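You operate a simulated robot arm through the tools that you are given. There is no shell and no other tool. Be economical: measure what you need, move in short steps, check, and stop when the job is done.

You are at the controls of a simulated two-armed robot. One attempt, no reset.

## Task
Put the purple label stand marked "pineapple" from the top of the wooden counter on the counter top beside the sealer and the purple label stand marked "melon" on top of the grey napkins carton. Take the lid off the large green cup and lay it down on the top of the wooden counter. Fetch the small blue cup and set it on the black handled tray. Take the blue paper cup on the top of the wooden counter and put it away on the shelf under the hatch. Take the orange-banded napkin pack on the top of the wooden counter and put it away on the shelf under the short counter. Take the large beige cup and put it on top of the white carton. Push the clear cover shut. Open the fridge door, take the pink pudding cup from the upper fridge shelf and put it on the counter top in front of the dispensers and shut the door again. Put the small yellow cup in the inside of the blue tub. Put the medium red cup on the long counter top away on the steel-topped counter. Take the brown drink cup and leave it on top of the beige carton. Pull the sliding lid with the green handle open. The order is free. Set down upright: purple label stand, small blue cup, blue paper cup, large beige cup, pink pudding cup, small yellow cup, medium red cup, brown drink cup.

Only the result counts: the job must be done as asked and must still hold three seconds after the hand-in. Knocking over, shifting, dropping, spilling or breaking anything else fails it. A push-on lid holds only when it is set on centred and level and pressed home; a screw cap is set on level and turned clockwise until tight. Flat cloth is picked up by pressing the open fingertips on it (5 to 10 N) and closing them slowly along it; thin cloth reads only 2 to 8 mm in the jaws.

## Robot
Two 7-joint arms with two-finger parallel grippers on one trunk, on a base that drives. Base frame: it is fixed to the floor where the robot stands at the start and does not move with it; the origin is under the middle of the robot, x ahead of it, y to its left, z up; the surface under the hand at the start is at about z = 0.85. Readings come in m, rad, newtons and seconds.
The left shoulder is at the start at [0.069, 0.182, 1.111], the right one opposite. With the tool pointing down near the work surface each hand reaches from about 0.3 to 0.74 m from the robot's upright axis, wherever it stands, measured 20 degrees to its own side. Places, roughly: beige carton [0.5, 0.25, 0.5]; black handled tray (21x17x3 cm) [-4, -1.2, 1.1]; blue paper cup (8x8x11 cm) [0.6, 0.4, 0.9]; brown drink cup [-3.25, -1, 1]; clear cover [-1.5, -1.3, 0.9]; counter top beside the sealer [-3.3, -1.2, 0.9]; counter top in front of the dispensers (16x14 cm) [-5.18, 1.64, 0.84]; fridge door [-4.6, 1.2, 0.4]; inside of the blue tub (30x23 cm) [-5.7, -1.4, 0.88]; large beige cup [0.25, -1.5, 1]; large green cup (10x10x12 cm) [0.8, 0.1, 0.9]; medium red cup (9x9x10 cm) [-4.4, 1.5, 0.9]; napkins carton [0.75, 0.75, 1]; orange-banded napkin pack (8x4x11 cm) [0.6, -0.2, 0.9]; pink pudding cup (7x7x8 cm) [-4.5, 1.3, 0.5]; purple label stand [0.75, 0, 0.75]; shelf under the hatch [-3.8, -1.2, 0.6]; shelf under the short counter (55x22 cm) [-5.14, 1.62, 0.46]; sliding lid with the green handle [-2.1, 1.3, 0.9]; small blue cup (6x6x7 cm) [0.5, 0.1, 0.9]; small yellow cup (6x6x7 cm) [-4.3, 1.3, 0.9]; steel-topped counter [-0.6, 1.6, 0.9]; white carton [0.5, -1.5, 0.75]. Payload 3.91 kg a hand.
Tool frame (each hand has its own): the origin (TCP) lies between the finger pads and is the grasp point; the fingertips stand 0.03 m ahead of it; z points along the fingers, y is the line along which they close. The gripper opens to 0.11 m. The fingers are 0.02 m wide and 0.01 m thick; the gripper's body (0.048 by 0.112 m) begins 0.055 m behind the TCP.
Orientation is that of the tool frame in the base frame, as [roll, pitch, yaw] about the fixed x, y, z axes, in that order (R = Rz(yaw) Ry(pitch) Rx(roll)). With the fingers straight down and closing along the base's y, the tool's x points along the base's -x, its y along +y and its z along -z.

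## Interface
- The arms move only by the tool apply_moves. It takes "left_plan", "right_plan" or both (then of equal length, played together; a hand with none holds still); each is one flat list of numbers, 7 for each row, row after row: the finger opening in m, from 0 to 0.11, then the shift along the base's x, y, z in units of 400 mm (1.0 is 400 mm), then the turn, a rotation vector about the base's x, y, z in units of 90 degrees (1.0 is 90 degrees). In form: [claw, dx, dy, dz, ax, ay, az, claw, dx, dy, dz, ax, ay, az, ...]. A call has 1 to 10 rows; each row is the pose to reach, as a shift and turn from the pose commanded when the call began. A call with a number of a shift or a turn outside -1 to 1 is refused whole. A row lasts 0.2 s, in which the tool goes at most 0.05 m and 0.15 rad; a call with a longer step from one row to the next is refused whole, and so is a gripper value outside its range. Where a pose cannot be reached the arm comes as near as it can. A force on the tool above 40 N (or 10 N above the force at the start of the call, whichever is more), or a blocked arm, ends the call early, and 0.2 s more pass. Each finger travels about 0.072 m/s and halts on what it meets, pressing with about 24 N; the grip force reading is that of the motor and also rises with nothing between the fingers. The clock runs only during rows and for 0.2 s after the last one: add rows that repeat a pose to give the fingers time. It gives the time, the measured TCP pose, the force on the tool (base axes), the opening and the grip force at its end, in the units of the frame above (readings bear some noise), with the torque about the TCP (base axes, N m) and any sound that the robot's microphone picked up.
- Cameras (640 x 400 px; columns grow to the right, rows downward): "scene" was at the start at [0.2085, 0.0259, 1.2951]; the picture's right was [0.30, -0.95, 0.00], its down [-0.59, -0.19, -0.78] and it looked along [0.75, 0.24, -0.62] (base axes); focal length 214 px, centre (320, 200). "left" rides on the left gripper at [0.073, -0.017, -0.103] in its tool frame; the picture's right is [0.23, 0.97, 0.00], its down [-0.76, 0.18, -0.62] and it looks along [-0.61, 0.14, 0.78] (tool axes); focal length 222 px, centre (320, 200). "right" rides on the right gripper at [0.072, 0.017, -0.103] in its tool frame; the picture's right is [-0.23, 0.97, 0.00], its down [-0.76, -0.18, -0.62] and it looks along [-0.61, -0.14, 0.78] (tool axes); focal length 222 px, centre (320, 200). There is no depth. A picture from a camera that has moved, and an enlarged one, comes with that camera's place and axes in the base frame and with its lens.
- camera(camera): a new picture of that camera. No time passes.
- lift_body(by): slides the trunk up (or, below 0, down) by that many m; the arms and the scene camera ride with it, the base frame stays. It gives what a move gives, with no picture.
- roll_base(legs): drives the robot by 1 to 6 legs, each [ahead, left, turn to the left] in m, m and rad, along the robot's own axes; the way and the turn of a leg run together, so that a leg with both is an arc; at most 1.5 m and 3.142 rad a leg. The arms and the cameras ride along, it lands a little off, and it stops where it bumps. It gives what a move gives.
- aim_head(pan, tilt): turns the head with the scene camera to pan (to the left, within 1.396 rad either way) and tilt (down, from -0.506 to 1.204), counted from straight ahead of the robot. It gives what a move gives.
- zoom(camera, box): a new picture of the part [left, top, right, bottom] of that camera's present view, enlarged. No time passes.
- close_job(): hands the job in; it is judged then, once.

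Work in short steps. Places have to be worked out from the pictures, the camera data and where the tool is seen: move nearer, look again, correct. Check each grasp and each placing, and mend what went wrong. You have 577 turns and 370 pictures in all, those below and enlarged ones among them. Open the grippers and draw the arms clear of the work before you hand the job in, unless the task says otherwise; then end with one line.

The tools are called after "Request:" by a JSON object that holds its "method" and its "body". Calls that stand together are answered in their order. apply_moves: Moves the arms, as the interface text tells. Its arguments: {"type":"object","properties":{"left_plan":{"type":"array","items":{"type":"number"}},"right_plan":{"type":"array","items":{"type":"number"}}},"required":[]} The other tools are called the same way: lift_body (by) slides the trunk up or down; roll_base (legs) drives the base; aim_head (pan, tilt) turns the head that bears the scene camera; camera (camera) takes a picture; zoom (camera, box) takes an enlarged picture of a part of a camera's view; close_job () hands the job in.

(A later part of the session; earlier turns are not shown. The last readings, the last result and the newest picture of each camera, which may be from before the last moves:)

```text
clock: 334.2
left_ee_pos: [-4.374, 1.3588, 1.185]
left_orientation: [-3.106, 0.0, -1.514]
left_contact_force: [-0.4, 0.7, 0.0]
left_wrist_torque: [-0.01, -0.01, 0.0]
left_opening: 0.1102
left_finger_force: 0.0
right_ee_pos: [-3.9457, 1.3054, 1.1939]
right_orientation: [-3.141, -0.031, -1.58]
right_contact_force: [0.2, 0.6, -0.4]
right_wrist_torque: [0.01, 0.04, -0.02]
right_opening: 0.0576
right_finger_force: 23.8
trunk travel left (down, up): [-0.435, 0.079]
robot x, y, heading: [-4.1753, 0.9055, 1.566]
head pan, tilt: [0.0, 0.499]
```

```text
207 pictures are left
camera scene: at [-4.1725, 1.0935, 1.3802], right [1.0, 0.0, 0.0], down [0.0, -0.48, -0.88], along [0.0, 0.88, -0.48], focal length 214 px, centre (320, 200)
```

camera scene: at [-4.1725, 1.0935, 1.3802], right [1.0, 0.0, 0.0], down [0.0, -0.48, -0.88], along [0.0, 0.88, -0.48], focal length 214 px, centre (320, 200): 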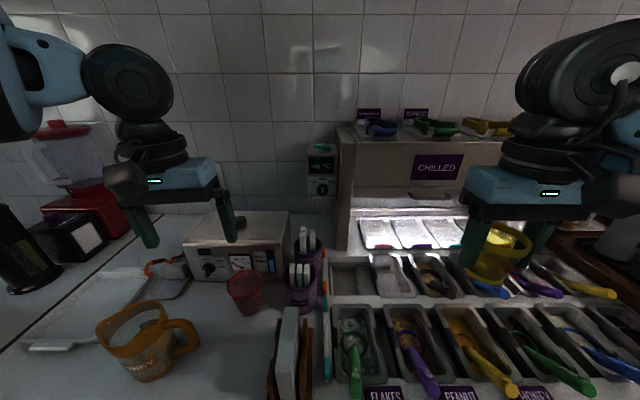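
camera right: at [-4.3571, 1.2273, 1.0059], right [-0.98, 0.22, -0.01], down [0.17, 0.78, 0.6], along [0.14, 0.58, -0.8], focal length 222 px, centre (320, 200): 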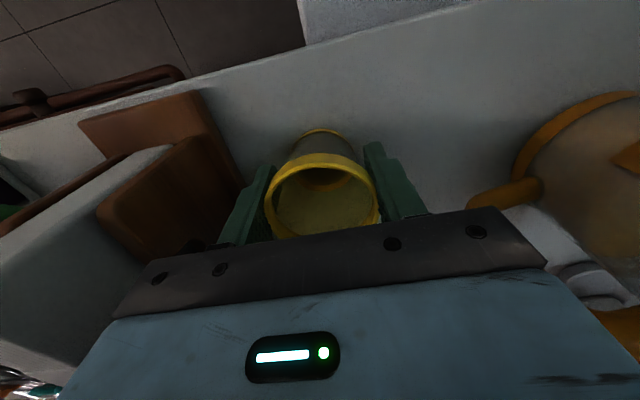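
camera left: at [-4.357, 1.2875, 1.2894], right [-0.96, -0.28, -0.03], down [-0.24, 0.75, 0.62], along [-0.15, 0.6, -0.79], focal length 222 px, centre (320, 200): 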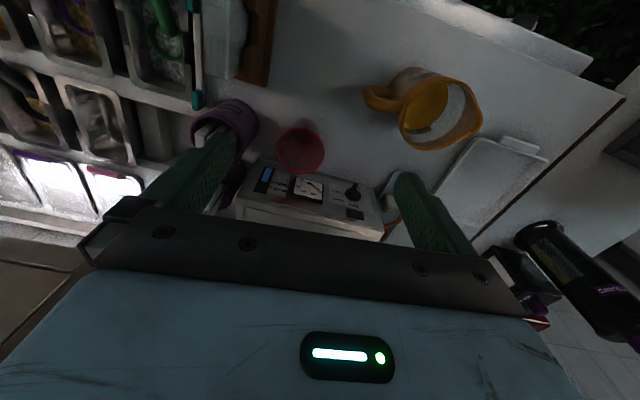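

The red cup (≈(-4.361,1.46)) is hemmed in by the purple holder, so I'll pinch its free left wall: one finger inside, one outside. I move above that wall.

Request:
{"method": "apply_moves", "body": {"left_plan": [0.08, -0.03, 0.08, -0.05, 0, 0, 0, 0.05, -0.06, 0.17, -0.1, 0, 0, 0, 0.05, -0.073, 0.253, -0.17, 0, 0, 0, 0.05, -0.073, 0.253, -0.28, 0, 0, 0, 0.05, -0.073, 0.253, -0.34, 0, 0, 0]}}

Request:
{"method": "camera", "body": {"camera": "left"}}

Request:
{"method": "zoom", "body": {"camera": "scene", "box": [140, 180, 340, 340]}}

```text
clock: 335.4
left_ee_pos: [-4.4037, 1.4604, 1.0475]
left_orientation: [-3.107, 0.001, -1.517]
left_contact_force: [-0.2, -0.5, 0.5]
left_wrist_torque: [0.0, 0.01, 0.02]
left_opening: 0.0502
left_finger_force: 0.1
right_ee_pos: [-3.9461, 1.3055, 1.1939]
right_orientation: [-3.14, -0.029, -1.58]
right_contact_force: [-0.4, -0.1, -0.5]
right_wrist_torque: [0.0, 0.02, 0.01]
right_opening: 0.0578
right_finger_force: 24.0
trunk travel left (down, up): [-0.435, 0.079]
robot x, y, heading: [-4.1766, 0.908, 1.565]
head pan, tilt: [0.0, 0.499]
```

```text
206 pictures are left
camera left: at [-4.3876, 1.3902, 1.151], right [-0.96, -0.28, -0.03], down [-0.24, 0.75, 0.62], along [-0.15, 0.6, -0.79], focal length 222 px, centre (320, 200)
```

left: 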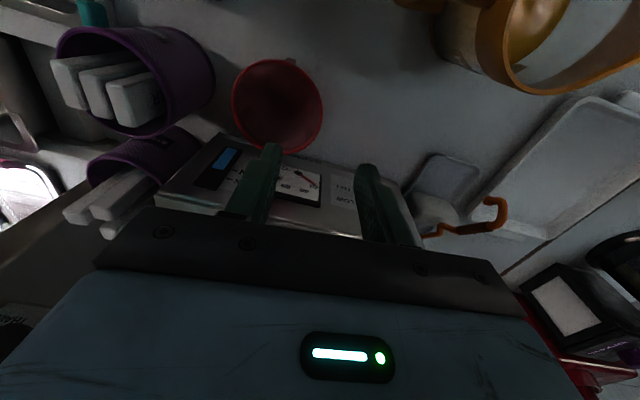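

```text
2.50 times, centred on (240, 260) of scene
camera zoom: at [-4.1726, 1.0939, 1.3801], right [1.0, 0.0, 0.0], down [0.0, -0.48, -0.88], along [0.0, 0.88, -0.48], focal length 536 px, centre (520, 50)
```

zoom: 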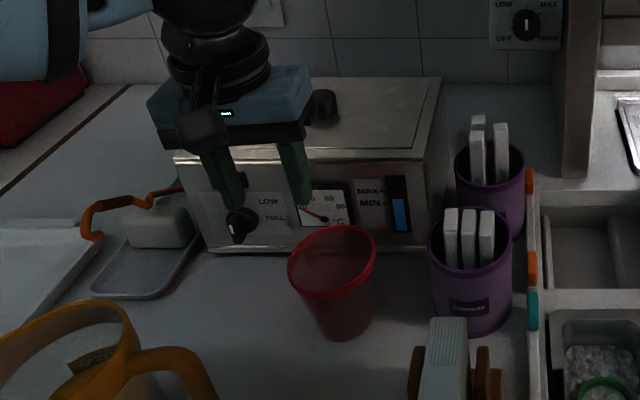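

The enlarged view shows ~5 cm to the holder, so a full-width grip fits after all. I open, centre over the cup, descend and close.

Request:
{"method": "apply_moves", "body": {"left_plan": [0.08, 0.05, -0.005, 0, 0, 0, 0, 0.11, 0.107, -0.008, 0, 0, 0, 0, 0.11, 0.107, -0.008, 0, 0, 0, 0, 0.11, 0.107, -0.008, -0.1, 0, 0, 0, 0.11, 0.107, -0.008, -0.2, 0, 0, 0, 0.11, 0.107, -0.008, -0.32, 0, 0, 0, 0.11, 0.107, -0.008, -0.325, 0, 0, 0]}}

Request:
{"method": "camera", "body": {"camera": "left"}}

Request:
{"method": "zoom", "body": {"camera": "scene", "box": [140, 180, 340, 340]}}

```text
clock: 337.0
left_ee_pos: [-4.3613, 1.4561, 0.921]
left_orientation: [-3.108, 0.002, -1.516]
left_contact_force: [0.1, 0.6, 0.4]
left_wrist_torque: [0.03, 0.0, -0.02]
left_opening: 0.11
left_finger_force: 0.0
right_ee_pos: [-3.946, 1.3049, 1.1933]
right_orientation: [-3.141, -0.027, -1.58]
right_contact_force: [0.2, 0.4, -0.4]
right_wrist_torque: [-0.01, -0.02, -0.01]
right_opening: 0.057
right_finger_force: 23.9
trunk travel left (down, up): [-0.435, 0.079]
robot x, y, heading: [-4.174, 0.9074, 1.569]
head pan, tilt: [0.0, 0.499]
```

```text
204 pictures are left
camera left: at [-4.3441, 1.3851, 1.0238], right [-0.96, -0.28, -0.03], down [-0.24, 0.75, 0.62], along [-0.15, 0.6, -0.79], focal length 222 px, centre (320, 200)
```

left: 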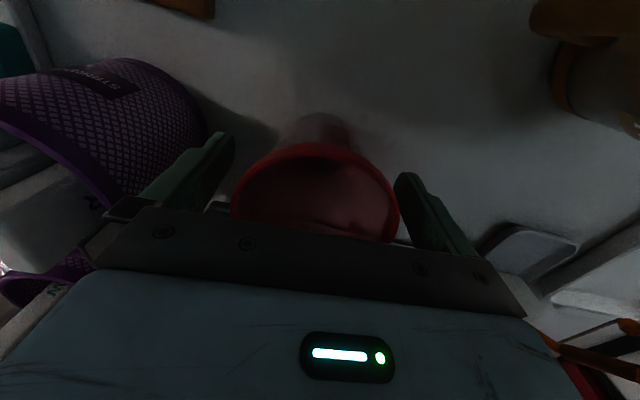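

```text
2.50 times, centred on (240, 260) of scene
camera zoom: at [-4.1723, 1.0931, 1.3802], right [1.0, 0.0, 0.0], down [0.0, -0.48, -0.88], along [0.0, 0.88, -0.48], focal length 536 px, centre (520, 50)
```

zoom: 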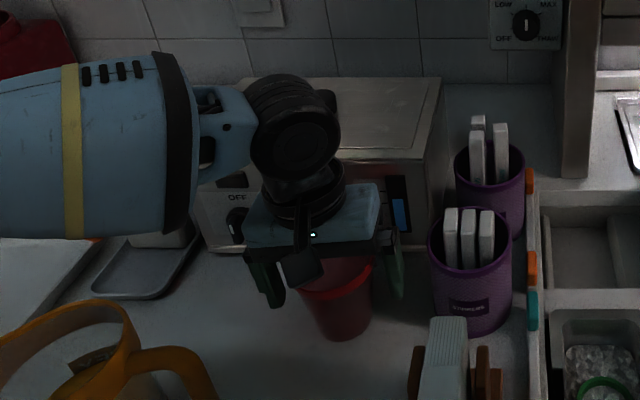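

The cup is between the fingers. I close and lift straight up.

Request:
{"method": "apply_moves", "body": {"left_plan": [0.095, 0, 0, 0, 0, 0, 0, 0.08, 0, 0, 0, 0, 0, 0, 0.06, 0, 0, 0, 0, 0, 0, 0.06, 0, 0, 0, 0, 0, 0, 0.06, 0, 0, 0.08, 0, 0, 0, 0.06, 0, 0, 0.19, 0, 0, 0, 0.06, 0, 0, 0.3, 0, 0, 0, 0.06, 0, 0, 0.41, 0, 0, 0, 0.06, 0, -0.05, 0.51, 0, 0, 0, 0.06, 0, -0.12, 0.6, 0, 0, 0]}}

Request:
{"method": "camera", "body": {"camera": "left"}}

```text
clock: 339.2
left_ee_pos: [-4.3609, 1.4086, 1.1613]
left_orientation: [-3.109, 0.0, -1.516]
left_contact_force: [0.1, 0.4, -0.4]
left_wrist_torque: [0.04, -0.03, -0.03]
left_opening: 0.0797
left_finger_force: 23.8
right_ee_pos: [-3.9457, 1.3031, 1.1934]
right_orientation: [-3.141, -0.029, -1.578]
right_contact_force: [0.6, -0.9, -0.1]
right_wrist_torque: [0.0, 0.01, -0.02]
right_opening: 0.0566
right_finger_force: 24.3
trunk travel left (down, up): [-0.435, 0.079]
robot x, y, heading: [-4.1755, 0.9094, 1.571]
head pan, tilt: [0.0, 0.499]
```

```text
202 pictures are left
camera left: at [-4.3449, 1.3381, 1.2646], right [-0.96, -0.28, -0.03], down [-0.24, 0.75, 0.62], along [-0.15, 0.6, -0.79], focal length 222 px, centre (320, 200)
```

left: 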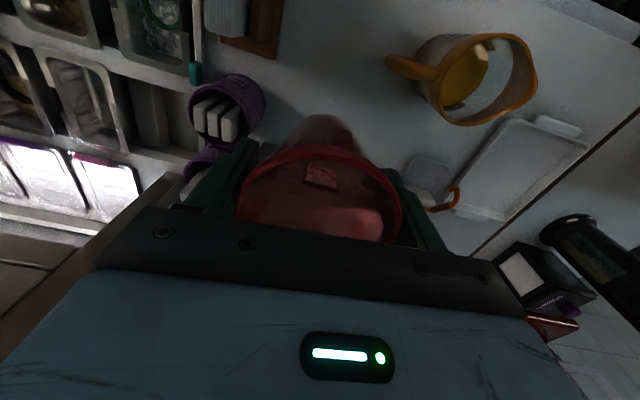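

Both cups held. I back off, turn around and drive to the blue tub on the other row.

Request:
{"method": "apply_moves", "body": {"left_plan": [0.06, 0, -0.1, 0.05, 0, 0, 0, 0.06, 0, -0.2, 0.08, 0, 0, 0, 0.06, 0, -0.3, 0.1, 0, 0, 0]}}

Request:
{"method": "roll_base", "body": {"legs": [[-0.85, 0, 0], [0, 0, 3.14], [0, -1.3, 0]]}}

Request:
{"method": "aim_head", "body": {"pan": -0.15, "tilt": 0.5}}

Request:
{"method": "camera", "body": {"camera": "scene"}}

```text
clock: 340.0
left_ee_pos: [-4.3602, 1.2883, 1.2022]
left_orientation: [-3.106, 0.001, -1.516]
left_contact_force: [-0.4, -0.8, -1.2]
left_wrist_torque: [0.02, -0.02, -0.01]
left_opening: 0.0799
left_finger_force: 24.0
right_ee_pos: [-3.945, 1.305, 1.1942]
right_orientation: [-3.141, -0.028, -1.579]
right_contact_force: [0.3, 0.9, 0.8]
right_wrist_torque: [0.03, -0.04, -0.01]
right_opening: 0.057
right_finger_force: 24.3
trunk travel left (down, up): [-0.435, 0.079]
robot x, y, heading: [-4.1758, 0.905, 1.565]
head pan, tilt: [0.0, 0.499]
```

```text
clock: 363.5
left_ee_pos: [-5.3452, -0.3258, 1.2014]
left_orientation: [-3.107, 0.001, 1.611]
left_contact_force: [0.6, -0.2, -0.7]
left_wrist_torque: [0.01, 0.0, 0.0]
left_opening: 0.0788
left_finger_force: 23.7
right_ee_pos: [-5.7593, -0.3342, 1.1929]
right_orientation: [-3.141, -0.029, 1.546]
right_contact_force: [0.8, -0.1, -0.2]
right_wrist_torque: [0.01, 0.01, 0.0]
right_opening: 0.054
right_finger_force: 24.5
trunk travel left (down, up): [-0.435, 0.079]
robot x, y, heading: [-5.5207, 0.058, -1.595]
head pan, tilt: [0.0, 0.499]
```

```text
clock: 364.2
left_ee_pos: [-5.3454, -0.3252, 1.2009]
left_orientation: [-3.107, -0.002, 1.61]
left_contact_force: [-0.7, 0.1, 0.1]
left_wrist_torque: [0.03, -0.03, -0.01]
left_opening: 0.079
left_finger_force: 24.3
right_ee_pos: [-5.7595, -0.3327, 1.1936]
right_orientation: [-3.14, -0.031, 1.545]
right_contact_force: [0.6, -0.2, -0.4]
right_wrist_torque: [-0.04, -0.01, -0.01]
right_opening: 0.0538
right_finger_force: 23.3
trunk travel left (down, up): [-0.435, 0.079]
robot x, y, heading: [-5.5242, 0.06, -1.591]
head pan, tilt: [-0.15, 0.499]
```

```text
201 pictures are left
camera scene: at [-5.5376, -0.1243, 1.3801], right [-0.99, 0.17, 0.0], down [0.08, 0.47, -0.88], along [-0.15, -0.87, -0.48], focal length 214 px, centre (320, 200)
```

scene: 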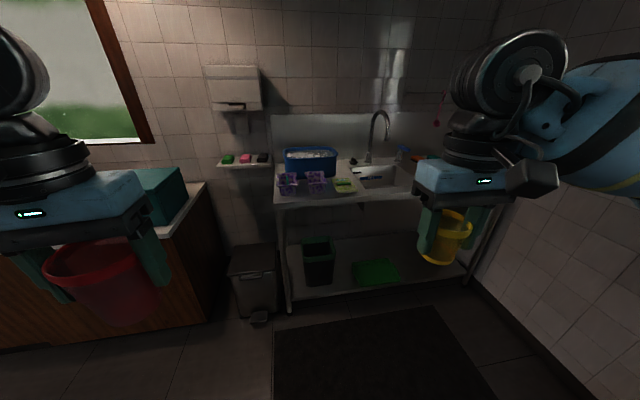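

The tub is at ≈(-5.70,-1.44) on the sink counter. I drive up to it and look.

Request:
{"method": "roll_base", "body": {"legs": [[0.82, -0.03, 0.02]]}}

Request:
{"method": "aim_head", "body": {"pan": -0.2, "tilt": 0.8}}

Request:
{"method": "camera", "body": {"camera": "scene"}}

Request:
{"method": "camera", "body": {"camera": "right"}}

```text
clock: 368.8
left_ee_pos: [-5.3716, -1.151, 1.2016]
left_orientation: [-3.107, 0.0, 1.635]
left_contact_force: [0.2, 0.2, -0.2]
left_wrist_torque: [0.01, -0.04, -0.01]
left_opening: 0.0788
left_finger_force: 24.2
right_ee_pos: [-5.7857, -1.1697, 1.1937]
right_orientation: [3.14, -0.028, 1.57]
right_contact_force: [0.6, 0.4, 0.2]
right_wrist_torque: [0.03, -0.03, -0.04]
right_opening: 0.0538
right_finger_force: 23.9
trunk travel left (down, up): [-0.435, 0.079]
robot x, y, heading: [-5.5621, -0.7692, -1.56]
head pan, tilt: [-0.15, 0.499]
stopped in leg 1: the robot was blocked; the commanded pose is now the measured one
```

```text
clock: 369.6
left_ee_pos: [-5.3714, -1.1511, 1.2014]
left_orientation: [-3.107, -0.001, 1.636]
left_contact_force: [0.4, -0.8, 0.0]
left_wrist_torque: [-0.03, 0.02, -0.01]
left_opening: 0.0788
left_finger_force: 23.9
right_ee_pos: [-5.7849, -1.1702, 1.1943]
right_orientation: [3.141, -0.029, 1.568]
right_contact_force: [-0.5, 0.1, 0.0]
right_wrist_torque: [0.0, -0.02, 0.01]
right_opening: 0.0539
right_finger_force: 24.0
trunk travel left (down, up): [-0.435, 0.079]
robot x, y, heading: [-5.5603, -0.7695, -1.566]
head pan, tilt: [-0.201, 0.799]
```

```text
200 pictures are left
camera scene: at [-5.572, -0.9445, 1.3542], right [-0.98, 0.19, 0.0], down [0.14, 0.7, -0.7], along [-0.14, -0.68, -0.72], focal length 214 px, centre (320, 200)
```

scene: 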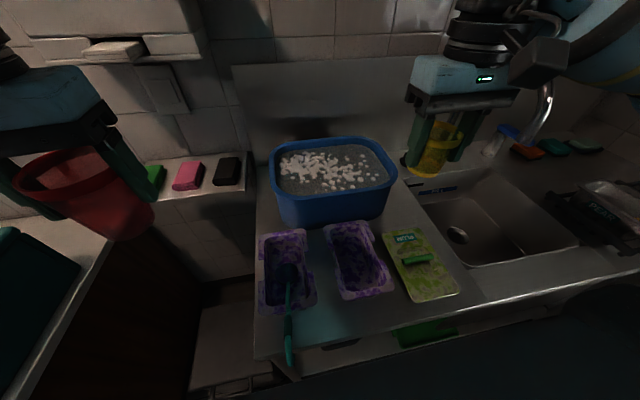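

```text
199 pictures are left
camera right: at [-5.7687, -1.1004, 1.3], right [0.97, -0.23, -0.01], down [-0.18, -0.78, 0.6], along [-0.14, -0.58, -0.8], focal length 222 px, centre (320, 200)
```

right: 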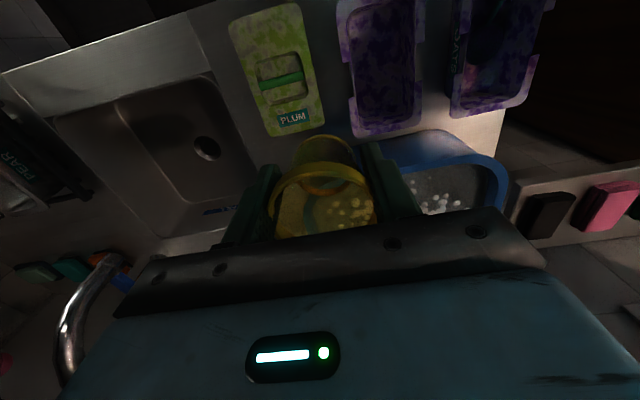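

The tub's middle is at ≈(-5.715,-1.45). I move the yellow cup over it.

Request:
{"method": "apply_moves", "body": {"right_plan": [0.03, 0.03, -0.11, 0, 0, 0, 0, 0.03, 0.06, -0.22, 0, 0, 0, 0, 0.03, 0.09, -0.33, 0, 0, 0, 0, 0.03, 0.12, -0.44, 0, 0, 0, 0, 0.03, 0.15, -0.55, 0, 0, 0, 0, 0.03, 0.18, -0.65, 0, 0, 0, 0, 0.03, 0.18, -0.66, -0.1, 0, 0, 0, 0.03, 0.18, -0.66, -0.2, 0, 0, 0, 0.03, 0.18, -0.66, -0.28, 0, 0, 0]}}

Request:
{"method": "camera", "body": {"camera": "right"}}

Request:
{"method": "camera", "body": {"camera": "scene"}}

```text
clock: 371.6
left_ee_pos: [-5.3721, -1.1512, 1.2013]
left_orientation: [-3.106, 0.0, 1.636]
left_contact_force: [0.2, 0.6, -0.6]
left_wrist_torque: [0.01, -0.03, -0.01]
left_opening: 0.0784
left_finger_force: 24.6
right_ee_pos: [-5.7139, -1.4333, 1.0826]
right_orientation: [3.14, -0.031, 1.572]
right_contact_force: [-0.4, 0.3, 0.9]
right_wrist_torque: [-0.01, -0.02, -0.02]
right_opening: 0.0539
right_finger_force: 24.2
right hand out of reach, approached as far as the arm can: row 6
trunk travel left (down, up): [-0.435, 0.079]
robot x, y, heading: [-5.5551, -0.772, -1.567]
head pan, tilt: [-0.201, 0.799]
```

```text
198 pictures are left
camera right: at [-5.6958, -1.3634, 1.189], right [0.97, -0.23, -0.01], down [-0.18, -0.78, 0.6], along [-0.14, -0.58, -0.8], focal length 222 px, centre (320, 200)
```

right: 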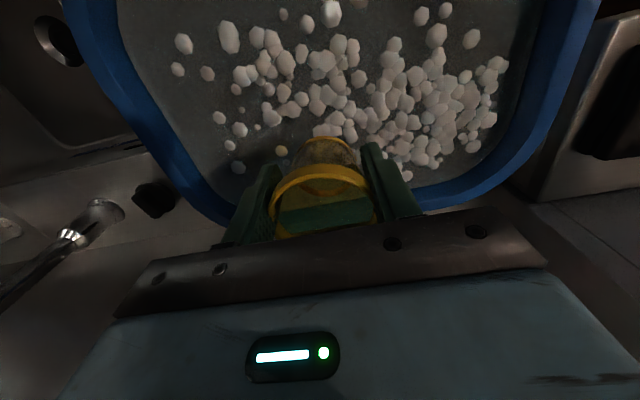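

```text
197 pictures are left
camera scene: at [-5.572, -0.945, 1.3541], right [-0.98, 0.19, 0.0], down [0.14, 0.7, -0.7], along [-0.14, -0.68, -0.72], focal length 214 px, centre (320, 200)
```

scene: 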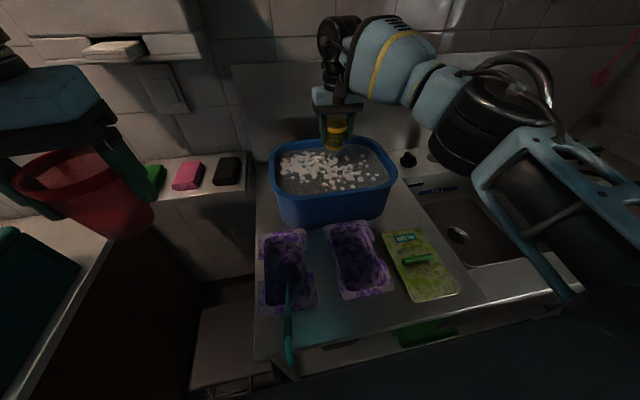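

TCP is at the tub's centre. I lower the cup slowly into the tub.

Request:
{"method": "apply_moves", "body": {"right_plan": [0.03, 0, 0, -0.1, 0, 0, 0, 0.03, 0, 0, -0.18, 0, 0, 0, 0.03, 0, 0, -0.24, 0, 0, 0, 0.03, 0, 0, -0.28, 0, 0, 0, 0.03, 0, 0, -0.31, 0, 0, 0, 0.03, 0, 0, -0.34, 0, 0, 0]}}

Request:
{"method": "camera", "body": {"camera": "right"}}

```text
clock: 372.9
left_ee_pos: [-5.3723, -1.152, 1.2012]
left_orientation: [-3.107, 0.0, 1.636]
left_contact_force: [-0.7, 0.2, -0.5]
left_wrist_torque: [0.02, -0.01, 0.0]
left_opening: 0.0788
left_finger_force: 23.5
right_ee_pos: [-5.7136, -1.4333, 0.9474]
right_orientation: [3.141, -0.03, 1.569]
right_contact_force: [0.5, 1.0, -0.3]
right_wrist_torque: [0.01, 0.0, 0.01]
right_opening: 0.0539
right_finger_force: 24.1
trunk travel left (down, up): [-0.435, 0.079]
robot x, y, heading: [-5.562, -0.7709, -1.568]
head pan, tilt: [-0.201, 0.799]
```

```text
196 pictures are left
camera right: at [-5.6964, -1.3642, 1.0524], right [0.97, -0.23, -0.01], down [-0.18, -0.78, 0.6], along [-0.14, -0.58, -0.8], focal length 222 px, centre (320, 200)
```

right: 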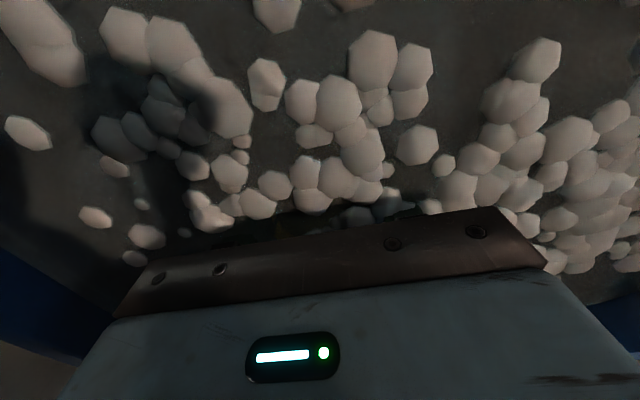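

The foam surface is passed without contact; I continue to the bottom.

Request:
{"method": "apply_moves", "body": {"right_plan": [0.03, 0, 0, -0.02, 0, 0, 0, 0.03, 0, 0, -0.04, 0, 0, 0, 0.03, 0, 0, -0.06, 0, 0, 0, 0.03, 0, 0, -0.08, 0, 0, 0, 0.03, 0, 0, -0.1, 0, 0, 0]}}

```text
clock: 373.8
left_ee_pos: [-5.3722, -1.1506, 1.2014]
left_orientation: [-3.106, 0.003, 1.637]
left_contact_force: [0.2, -0.6, 0.0]
left_wrist_torque: [0.0, 0.0, 0.05]
left_opening: 0.0787
left_finger_force: 23.6
right_ee_pos: [-5.7132, -1.4351, 0.9315]
right_orientation: [3.134, -0.019, 1.568]
right_contact_force: [0.0, 6.3, 20.7]
right_wrist_torque: [0.18, 0.13, -0.03]
right_opening: 0.054
right_finger_force: 23.4
trunk travel left (down, up): [-0.435, 0.079]
robot x, y, heading: [-5.5597, -0.7715, -1.564]
head pan, tilt: [-0.201, 0.799]
stopped in row 4 (right hand): the force on the tool passed its limit at 44 N (the readings are from after the stop); the commanded pose is now the measured one
```

Contact at z 0.9315 (floor). I ease up 2 mm, open, and rise.

Request:
{"method": "apply_moves", "body": {"right_plan": [0.03, 0, 0, 0.006, 0, 0, 0, 0.05, 0, 0, 0.006, 0, 0, 0, 0.065, 0, 0, 0.006, 0, 0, 0, 0.08, 0, 0, 0.006, 0, 0, 0, 0.08, 0, 0, 0.006, 0, 0, 0, 0.08, 0, 0, 0.08, 0, 0, 0, 0.08, 0, 0, 0.19, 0, 0, 0, 0.08, 0, 0, 0.3, 0, 0, 0, 0.08, 0, 0, 0.41, 0, 0, 0, 0.08, 0, 0.03, 0.51, 0, 0, 0]}}

Request:
{"method": "camera", "body": {"camera": "right"}}

Request:
{"method": "zoom", "body": {"camera": "scene", "box": [240, 100, 440, 240]}}

```text
clock: 376.0
left_ee_pos: [-5.3723, -1.1499, 1.2031]
left_orientation: [-3.106, 0.002, 1.635]
left_contact_force: [-0.4, 0.0, -0.2]
left_wrist_torque: [-0.02, -0.02, -0.02]
left_opening: 0.0785
left_finger_force: 23.8
right_ee_pos: [-5.7166, -1.4249, 1.1356]
right_orientation: [3.136, -0.02, 1.569]
right_contact_force: [0.3, 0.2, 0.0]
right_wrist_torque: [-0.05, 0.0, 0.06]
right_opening: 0.0801
right_finger_force: 0.0
trunk travel left (down, up): [-0.435, 0.079]
robot x, y, heading: [-5.5591, -0.7706, -1.565]
head pan, tilt: [-0.201, 0.799]
```

```text
195 pictures are left
camera right: at [-5.699, -1.355, 1.2415], right [0.97, -0.23, 0.0], down [-0.18, -0.77, 0.61], along [-0.14, -0.59, -0.79], focal length 222 px, centre (320, 200)
```

right: 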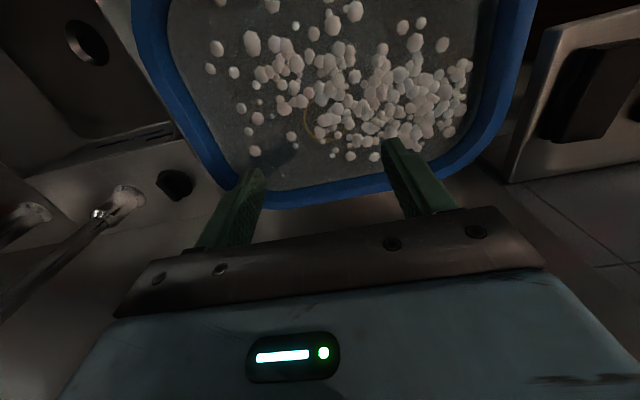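

```text
2.86 times, centred on (340, 170) of scene
camera zoom: at [-5.5723, -0.9437, 1.3543], right [-0.98, 0.19, 0.0], down [0.14, 0.7, -0.7], along [-0.14, -0.68, -0.72], focal length 613 px, centre (263, 286)
```

zoom: 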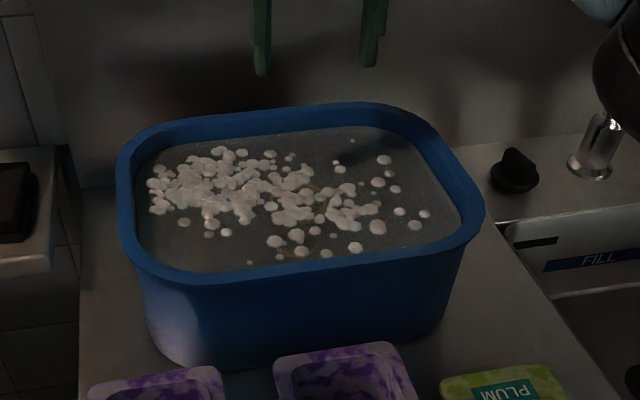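

The yellow cup stands in the tub (its rim ring shows through the suds). Next I go for the brown-rimmed drink cup with the free right hand. I retract, back off and drive to x≈-2.96.

Request:
{"method": "apply_moves", "body": {"right_plan": [0.08, -0.03, 0.1, 0.03, 0, 0, 0, 0.08, -0.05, 0.2, 0.06, 0, 0, 0, 0.08, -0.08, 0.3, 0.1, 0, 0, 0, 0.08, -0.1, 0.4, 0.13, 0, 0, 0, 0.08, -0.12, 0.5, 0.15, 0, 0, 0, 0.08, -0.13, 0.6, 0.15, 0, 0, 0]}}

Request:
{"method": "roll_base", "body": {"legs": [[-0.65, 0, 0], [0, 1.3, 0], [0, 1.3, 0], [0.25, 0, 0]]}}

Request:
{"method": "aim_head", "body": {"pan": -0.2, "tilt": 0.65}}

Request:
{"method": "camera", "body": {"camera": "scene"}}

```text
clock: 377.4
left_ee_pos: [-5.3719, -1.1508, 1.2016]
left_orientation: [-3.108, 0.001, 1.636]
left_contact_force: [0.0, 0.2, -1.1]
left_wrist_torque: [0.0, 0.05, 0.0]
left_opening: 0.0787
left_finger_force: 24.0
right_ee_pos: [-5.7631, -1.1842, 1.1907]
right_orientation: [3.138, -0.021, 1.567]
right_contact_force: [0.4, 0.1, 0.0]
right_wrist_torque: [0.01, 0.0, 0.03]
right_opening: 0.08
right_finger_force: 0.1
trunk travel left (down, up): [-0.435, 0.079]
robot x, y, heading: [-5.5571, -0.7689, -1.558]
head pan, tilt: [-0.201, 0.799]
```

```text
clock: 404.8
left_ee_pos: [-2.7913, -0.7418, 1.2027]
left_orientation: [-3.107, 0.0, 1.63]
left_contact_force: [-0.3, -0.4, 0.4]
left_wrist_torque: [0.02, 0.01, -0.01]
left_opening: 0.0778
left_finger_force: 23.5
right_ee_pos: [-3.1818, -0.7742, 1.1919]
right_orientation: [3.138, -0.02, 1.566]
right_contact_force: [0.5, 0.0, -0.3]
right_wrist_torque: [-0.01, -0.03, -0.03]
right_opening: 0.0802
right_finger_force: 0.0
trunk travel left (down, up): [-0.435, 0.079]
robot x, y, heading: [-2.9798, -0.3621, -1.567]
head pan, tilt: [-0.201, 0.799]
```

```text
clock: 405.5
left_ee_pos: [-2.7891, -0.7438, 1.2019]
left_orientation: [-3.106, 0.0, 1.63]
left_contact_force: [-0.5, -1.0, 0.1]
left_wrist_torque: [0.01, 0.02, 0.01]
left_opening: 0.0778
left_finger_force: 23.7
right_ee_pos: [-3.1812, -0.7746, 1.1912]
right_orientation: [3.138, -0.02, 1.565]
right_contact_force: [0.4, 0.1, 0.2]
right_wrist_torque: [-0.01, -0.03, 0.03]
right_opening: 0.0801
right_finger_force: 0.1
trunk travel left (down, up): [-0.435, 0.079]
robot x, y, heading: [-2.972, -0.3611, -1.57]
head pan, tilt: [-0.201, 0.649]
```

```text
193 pictures are left
camera scene: at [-2.991, -0.5415, 1.3666], right [-0.98, 0.2, 0.0], down [0.12, 0.59, -0.8], along [-0.16, -0.78, -0.61], focal length 214 px, centre (320, 200)
```

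scene: 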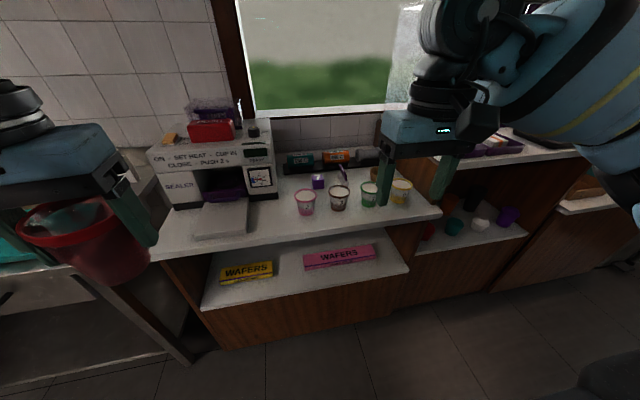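

Brown cup ≈(-3.17,-1.095). I drive 0.25 m closer (left hand stays in front of the sealer) and bring the right hand above it.

Request:
{"method": "roll_base", "body": {"legs": [[0.25, 0, 0]]}}

Request:
{"method": "apply_moves", "body": {"right_plan": [0.1, 0, -0.05, 0, 0, 0, 0, 0.11, 0, -0.1, 0, 0, 0, 0, 0.11, 0, -0.15, -0.03, 0, 0, 0]}}

Request:
{"method": "camera", "body": {"camera": "right"}}

```text
clock: 407.4
left_ee_pos: [-2.7892, -0.995, 1.2009]
left_orientation: [-3.109, -0.001, 1.631]
left_contact_force: [0.3, 0.1, 0.0]
left_wrist_torque: [0.02, 0.0, -0.05]
left_opening: 0.0778
left_finger_force: 23.8
right_ee_pos: [-3.1812, -1.0266, 1.1919]
right_orientation: [3.138, -0.02, 1.568]
right_contact_force: [-0.1, -0.1, -0.4]
right_wrist_torque: [0.01, -0.02, 0.0]
right_opening: 0.0799
right_finger_force: 0.0
trunk travel left (down, up): [-0.435, 0.079]
robot x, y, heading: [-2.9777, -0.6165, -1.569]
head pan, tilt: [-0.201, 0.649]
```

```text
clock: 408.1
left_ee_pos: [-2.7893, -0.996, 1.202]
left_orientation: [-3.107, 0.001, 1.633]
left_contact_force: [-0.3, 0.2, -0.2]
left_wrist_torque: [-0.03, 0.01, -0.06]
left_opening: 0.0779
left_finger_force: 24.0
right_ee_pos: [-3.1797, -1.0864, 1.1783]
right_orientation: [3.138, -0.02, 1.567]
right_contact_force: [1.7, -0.3, -0.1]
right_wrist_torque: [0.0, 0.02, 0.01]
right_opening: 0.1099
right_finger_force: 0.0
trunk travel left (down, up): [-0.435, 0.079]
robot x, y, heading: [-2.9724, -0.6136, -1.568]
head pan, tilt: [-0.201, 0.649]
```

```text
192 pictures are left
camera right: at [-3.1637, -1.0166, 1.2841], right [0.97, -0.23, 0.0], down [-0.18, -0.77, 0.61], along [-0.14, -0.59, -0.8], focal length 222 px, centre (320, 200)
```

right: 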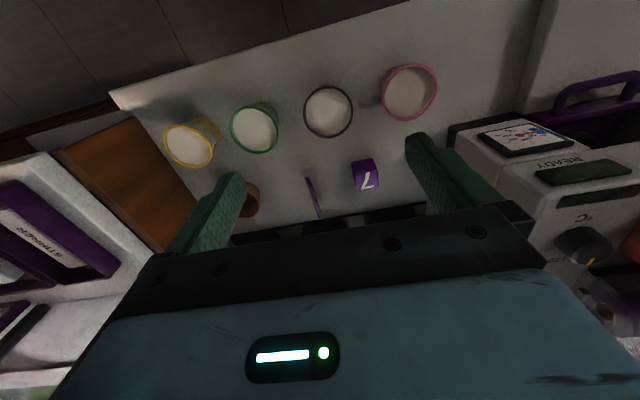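

Rim diameter is only ~65 mm with ~37 mm gaps to its neighbours; I set the opening to 85 mm, centre at (-3.173,-1.10) and lower part-way.

Request:
{"method": "apply_moves", "body": {"right_plan": [0.095, 0.01, -0.02, -0.08, 0, 0, 0, 0.085, 0.017, -0.034, -0.17, 0, 0, 0, 0.085, 0.017, -0.034, -0.25, 0, 0, 0, 0.085, 0.017, -0.034, -0.25, 0, 0, 0]}}

Request:
{"method": "camera", "body": {"camera": "right"}}

Request:
{"method": "zoom", "body": {"camera": "scene", "box": [260, 110, 460, 250]}}

```text
clock: 409.1
left_ee_pos: [-2.789, -0.9942, 1.202]
left_orientation: [-3.107, 0.001, 1.632]
left_contact_force: [0.0, -0.5, -0.9]
left_wrist_torque: [0.0, -0.02, -0.01]
left_opening: 0.0781
left_finger_force: 24.0
right_ee_pos: [-3.1743, -1.1008, 1.0798]
right_orientation: [3.139, -0.02, 1.567]
right_contact_force: [0.6, 0.6, 0.0]
right_wrist_torque: [0.02, 0.0, 0.02]
right_opening: 0.0852
right_finger_force: 0.0
trunk travel left (down, up): [-0.435, 0.079]
robot x, y, heading: [-2.9749, -0.6135, -1.568]
head pan, tilt: [-0.201, 0.649]
```

```text
191 pictures are left
camera right: at [-3.1574, -1.0297, 1.1855], right [0.97, -0.23, 0.0], down [-0.18, -0.77, 0.61], along [-0.14, -0.59, -0.79], focal length 222 px, centre (320, 200)
```

right: 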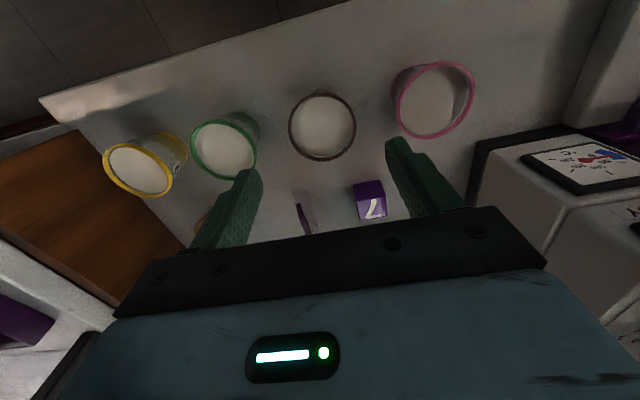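

```text
2.86 times, centred on (360, 180) of scene
camera zoom: at [-2.9903, -0.7926, 1.3668], right [-0.98, 0.2, 0.0], down [0.12, 0.59, -0.8], along [-0.16, -0.78, -0.6], focal length 613 px, centre (206, 257)
```

zoom: 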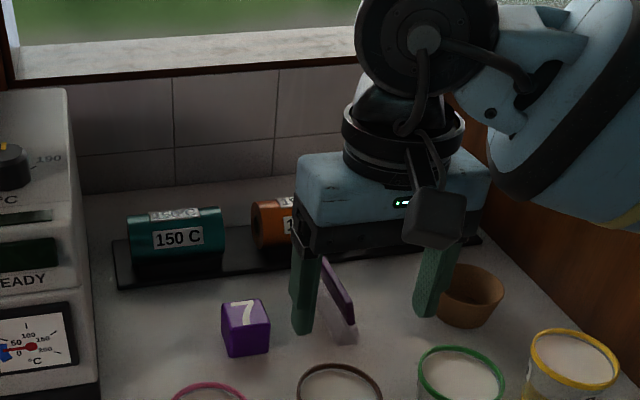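

Two views put the rim at z≈0.97 and centre (-3.173,-1.1045). I descend to z≈0.935 and close.

Request:
{"method": "apply_moves", "body": {"right_plan": [0.085, 0.002, -0.009, -0.1, 0, 0, 0, 0.085, 0.002, -0.009, -0.2, 0, 0, 0, 0.085, 0.002, -0.009, -0.28, 0, 0, 0, 0.085, 0.002, -0.009, -0.355, 0, 0, 0, 0.085, 0.002, -0.009, -0.355, 0, 0, 0]}}

Request:
{"method": "camera", "body": {"camera": "right"}}

```text
clock: 410.4
left_ee_pos: [-2.7905, -0.9946, 1.2018]
left_orientation: [-3.108, 0.002, 1.633]
left_contact_force: [0.0, 0.4, 0.1]
left_wrist_torque: [0.01, -0.01, 0.02]
left_opening: 0.0778
left_finger_force: 23.5
right_ee_pos: [-3.172, -1.1059, 0.9361]
right_orientation: [3.139, -0.018, 1.569]
right_contact_force: [0.3, -0.2, -0.4]
right_wrist_torque: [-0.03, 0.01, -0.05]
right_opening: 0.085
right_finger_force: 0.1
trunk travel left (down, up): [-0.435, 0.079]
robot x, y, heading: [-2.9789, -0.6125, -1.572]
head pan, tilt: [-0.201, 0.649]
```

```text
189 pictures are left
camera right: at [-3.1543, -1.0355, 1.0423], right [0.97, -0.23, 0.0], down [-0.18, -0.77, 0.61], along [-0.14, -0.59, -0.79], focal length 222 px, centre (320, 200)
```

right: 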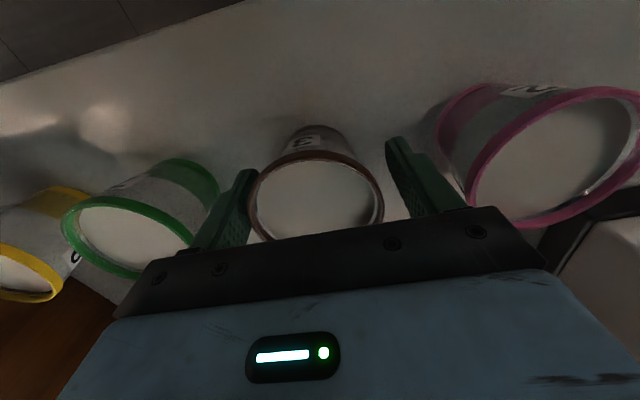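

Fits between its neighbours. I close gently in small increments.

Request:
{"method": "apply_moves", "body": {"right_plan": [0.078, 0, 0, 0, 0, 0, 0, 0.072, 0, 0, 0, 0, 0, 0, 0.066, 0, 0, 0, 0, 0, 0, 0.06, 0, 0, 0, 0, 0, 0, 0.055, 0, 0, 0, 0, 0, 0, 0.055, 0, 0, 0, 0, 0, 0]}}

Request:
{"method": "apply_moves", "body": {"right_plan": [0.05, 0, 0, 0.03, 0, 0, 0, 0.05, 0, 0, 0.08, 0, 0, 0, 0.05, 0, 0, 0.14, 0, 0, 0, 0.05, 0, 0, 0.21, 0, 0, 0, 0.05, 0, 0, 0.28, 0, 0, 0, 0.05, 0, 0, 0.35, 0, 0, 0, 0.05, 0, 0, 0.42, 0, 0, 0, 0.05, 0, 0, 0.48, 0, 0, 0, 0.05, 0, 0, 0.51, 0, 0, 0]}}

Request:
{"method": "camera", "body": {"camera": "right"}}

```text
clock: 411.8
left_ee_pos: [-2.7892, -0.9937, 1.2025]
left_orientation: [-3.105, 0.0, 1.633]
left_contact_force: [-0.2, -0.8, -0.6]
left_wrist_torque: [-0.02, -0.02, -0.04]
left_opening: 0.078
left_finger_force: 24.3
right_ee_pos: [-3.171, -1.1058, 0.936]
right_orientation: [3.138, -0.021, 1.566]
right_contact_force: [-0.6, -0.7, 0.4]
right_wrist_torque: [-0.03, -0.03, 0.03]
right_opening: 0.0721
right_finger_force: 23.9
trunk travel left (down, up): [-0.435, 0.079]
robot x, y, heading: [-2.9775, -0.6122, -1.57]
head pan, tilt: [-0.201, 0.649]
```

```text
clock: 413.8
left_ee_pos: [-2.7894, -0.9949, 1.2013]
left_orientation: [-3.108, 0.0, 1.633]
left_contact_force: [0.6, 1.0, -0.1]
left_wrist_torque: [0.0, -0.01, -0.02]
left_opening: 0.0777
left_finger_force: 24.2
right_ee_pos: [-3.1738, -1.1028, 1.1417]
right_orientation: [3.138, -0.021, 1.567]
right_contact_force: [0.5, 0.2, -1.8]
right_wrist_torque: [0.01, 0.01, 0.01]
right_opening: 0.072
right_finger_force: 24.0
trunk travel left (down, up): [-0.435, 0.079]
robot x, y, heading: [-2.975, -0.6135, -1.565]
head pan, tilt: [-0.201, 0.649]
```

```text
188 pictures are left
camera right: at [-3.156, -1.0338, 1.2472], right [0.97, -0.23, 0.0], down [-0.18, -0.77, 0.61], along [-0.14, -0.59, -0.79], focal length 222 px, centre (320, 200)
```

right: 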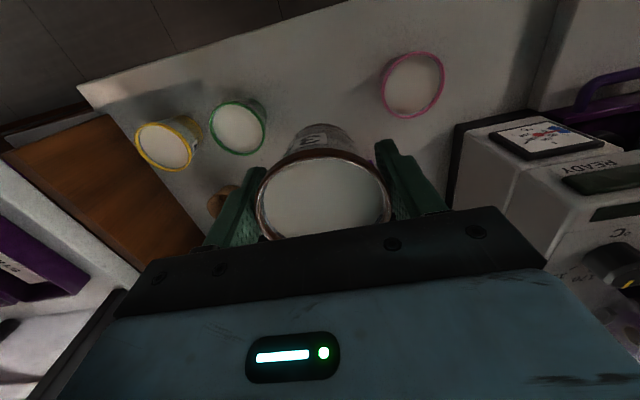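

The drink is held level. I back away and drive to the steel-topped counter near (-0.6,1.6), turning to face it.

Request:
{"method": "roll_base", "body": {"legs": [[-0.6, 0, 0], [0, 1.3, 0], [0, 1.25, 0], [0, 0, 3.14]]}}

Request:
{"method": "aim_head", "body": {"pan": 0.1, "tilt": 0.5}}

Request:
{"method": "camera", "body": {"camera": "scene"}}

Request:
{"method": "camera", "body": {"camera": "right"}}

```text
clock: 446.7
left_ee_pos: [-0.6056, 0.3769, 1.2011]
left_orientation: [-3.106, 0.0, -1.491]
left_contact_force: [-0.3, -0.8, 0.4]
left_wrist_torque: [0.0, 0.01, -0.03]
left_opening: 0.0776
left_finger_force: 24.3
right_ee_pos: [-0.2235, 0.4937, 1.1418]
right_orientation: [3.137, -0.021, -1.556]
right_contact_force: [0.2, -0.3, -0.9]
right_wrist_torque: [0.02, 0.01, -0.01]
right_opening: 0.072
right_finger_force: 24.5
trunk travel left (down, up): [-0.435, 0.079]
robot x, y, heading: [-0.4111, -0.0017, 1.588]
head pan, tilt: [-0.201, 0.649]
```

```text
clock: 447.5
left_ee_pos: [-0.605, 0.3768, 1.2022]
left_orientation: [-3.107, 0.002, -1.491]
left_contact_force: [0.1, 0.3, -1.4]
left_wrist_torque: [0.02, 0.01, 0.0]
left_opening: 0.078
left_finger_force: 23.7
right_ee_pos: [-0.2238, 0.4935, 1.1409]
right_orientation: [3.137, -0.022, -1.556]
right_contact_force: [-0.1, 1.1, -1.5]
right_wrist_torque: [0.0, -0.02, 0.01]
right_opening: 0.0719
right_finger_force: 24.5
trunk travel left (down, up): [-0.435, 0.079]
robot x, y, heading: [-0.4099, -0.001, 1.596]
head pan, tilt: [0.099, 0.499]
```

```text
187 pictures are left
camera scene: at [-0.4215, 0.184, 1.3801], right [0.99, 0.12, 0.0], down [0.06, -0.48, -0.88], along [-0.11, 0.87, -0.48], focal length 214 px, centre (320, 200)
```

scene: 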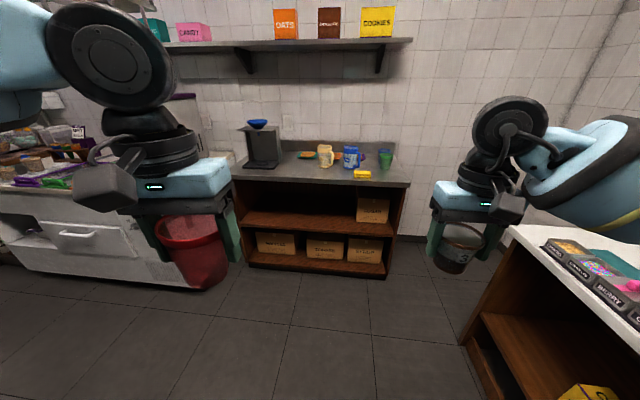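

```text
186 pictures are left
camera right: at [-0.239, 0.4228, 1.2469], right [-0.98, 0.21, 0.0], down [0.17, 0.78, 0.61], along [0.13, 0.59, -0.79], focal length 222 px, centre (320, 200)
```

right: 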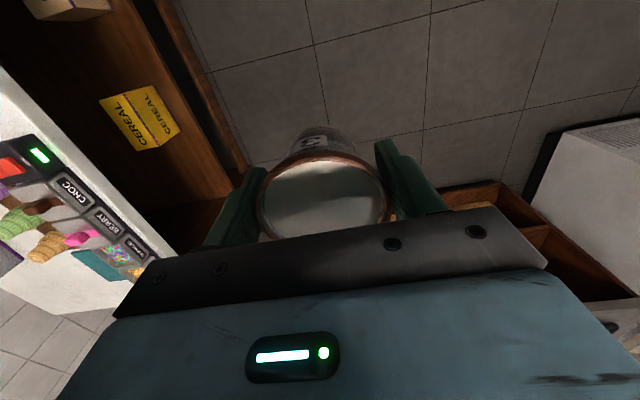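

Steel counter has a free spot left of the pitcher (≈(-0.68,1.40)). I drive up and look closer.

Request:
{"method": "roll_base", "body": {"legs": [[0.8, 0.03, -0.025]]}}

Request:
{"method": "camera", "body": {"camera": "left"}}

Request:
{"method": "camera", "body": {"camera": "scene"}}

```text
clock: 451.6
left_ee_pos: [-0.6375, 1.1551, 1.2015]
left_orientation: [-3.106, -0.001, -1.51]
left_contact_force: [-0.2, 0.1, -1.0]
left_wrist_torque: [0.02, -0.02, 0.01]
left_opening: 0.0776
left_finger_force: 23.6
right_ee_pos: [-0.2541, 1.2663, 1.1412]
right_orientation: [3.136, -0.021, -1.572]
right_contact_force: [0.6, 0.4, -1.2]
right_wrist_torque: [-0.03, 0.03, 0.03]
right_opening: 0.072
right_finger_force: 23.8
trunk travel left (down, up): [-0.435, 0.079]
robot x, y, heading: [-0.4544, 0.7722, 1.576]
head pan, tilt: [0.099, 0.499]
```

```text
185 pictures are left
camera left: at [-0.6205, 1.0846, 1.3049], right [-0.96, -0.29, -0.03], down [-0.25, 0.75, 0.62], along [-0.15, 0.6, -0.79], focal length 222 px, centre (320, 200)
```

left: 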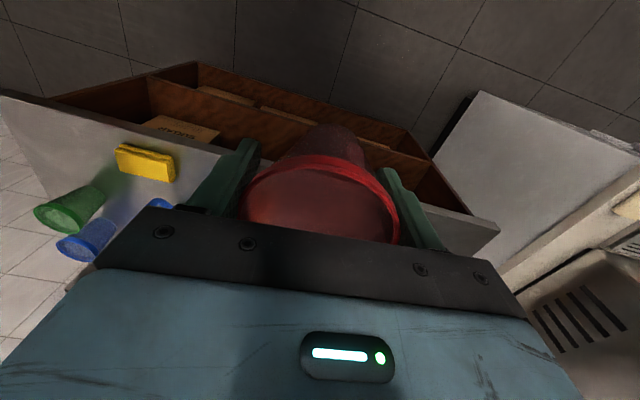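

```text
184 pictures are left
camera scene: at [-0.4575, 0.9588, 1.3801], right [0.99, 0.1, 0.0], down [0.05, -0.48, -0.88], along [-0.09, 0.87, -0.48], focal length 214 px, centre (320, 200)
```

scene: 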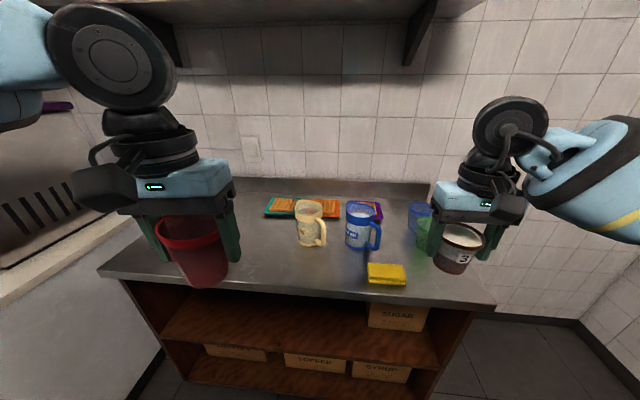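

I move the red cup over (-0.66,1.37) and lower it until it touches.

Request:
{"method": "apply_moves", "body": {"left_plan": [0.06, -0.02, 0.1, 0, 0, 0, 0, 0.06, -0.04, 0.21, 0, 0, 0, 0, 0.06, -0.055, 0.32, 0, 0, 0, 0, 0.06, -0.055, 0.43, 0, 0, 0, 0, 0.06, -0.055, 0.54, -0.04, 0, 0, 0, 0.06, -0.055, 0.54, -0.15, 0, 0, 0, 0.06, -0.055, 0.54, -0.26, 0, 0, 0, 0.06, -0.055, 0.54, -0.37, 0, 0, 0, 0.06, -0.055, 0.54, -0.46, 0, 0, 0]}}

Request:
{"method": "camera", "body": {"camera": "scene"}}

```text
clock: 453.6
left_ee_pos: [-0.6739, 1.3679, 1.0266]
left_orientation: [-3.104, 0.001, -1.506]
left_contact_force: [-0.1, 0.0, 0.1]
left_wrist_torque: [-0.04, 0.01, -0.01]
left_opening: 0.0779
left_finger_force: 23.9
left hand out of reach, approached as far as the arm can: row 4, 5, 6, 7, 8, 9
right_ee_pos: [-0.255, 1.2651, 1.1413]
right_orientation: [3.138, -0.022, -1.574]
right_contact_force: [0.3, 0.6, -1.0]
right_wrist_torque: [-0.01, 0.0, 0.02]
right_opening: 0.0721
right_finger_force: 24.9
trunk travel left (down, up): [-0.435, 0.079]
robot x, y, heading: [-0.4479, 0.7711, 1.58]
head pan, tilt: [0.099, 0.499]
```

```text
183 pictures are left
camera scene: at [-0.4582, 0.9598, 1.38], right [0.99, 0.1, 0.0], down [0.05, -0.48, -0.88], along [-0.09, 0.87, -0.48], focal length 214 px, centre (320, 200)
```

scene: 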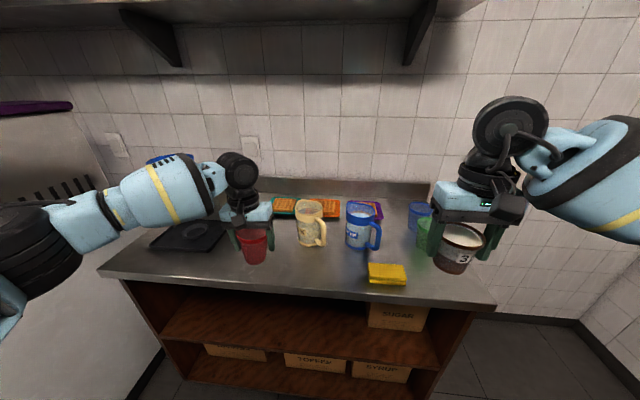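

Free below. I lower the last part slowly.

Request:
{"method": "apply_moves", "body": {"left_plan": [0.06, 0, 0, -0.05, 0, 0, 0, 0.06, 0, 0, -0.09, 0, 0, 0, 0.06, 0, 0, -0.12, 0, 0, 0, 0.06, 0, 0, -0.145, 0, 0, 0, 0.06, 0, 0, -0.17, 0, 0, 0, 0.06, 0, 0, -0.19, 0, 0, 0]}}

Request:
{"method": "zoom", "body": {"camera": "scene", "box": [130, 140, 350, 300]}}

```text
clock: 455.1
left_ee_pos: [-0.673, 1.3688, 0.9525]
left_orientation: [-3.105, 0.003, -1.511]
left_contact_force: [0.5, 0.2, -0.7]
left_wrist_torque: [-0.02, 0.01, 0.02]
left_opening: 0.0774
left_finger_force: 23.8
right_ee_pos: [-0.254, 1.2649, 1.1417]
right_orientation: [3.139, -0.023, -1.573]
right_contact_force: [0.2, -0.7, -1.3]
right_wrist_torque: [0.02, 0.0, 0.03]
right_opening: 0.0718
right_finger_force: 24.2
trunk travel left (down, up): [-0.435, 0.079]
robot x, y, heading: [-0.453, 0.7745, 1.575]
head pan, tilt: [0.099, 0.499]
```

```text
2.50 times, centred on (240, 220) of scene
camera zoom: at [-0.4576, 0.9589, 1.3801], right [0.99, 0.1, 0.0], down [0.05, -0.48, -0.88], along [-0.09, 0.87, -0.48], focal length 536 px, centre (520, 150)
```

zoom: 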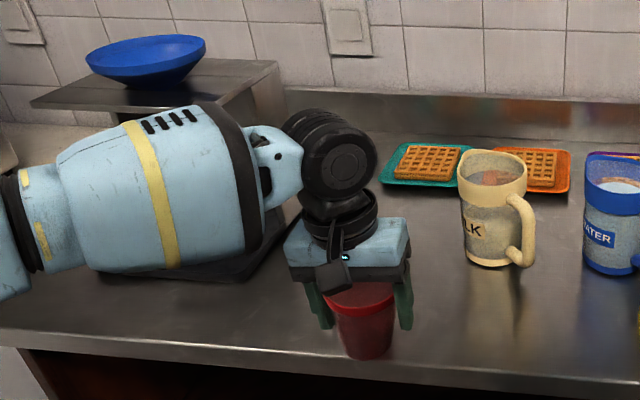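

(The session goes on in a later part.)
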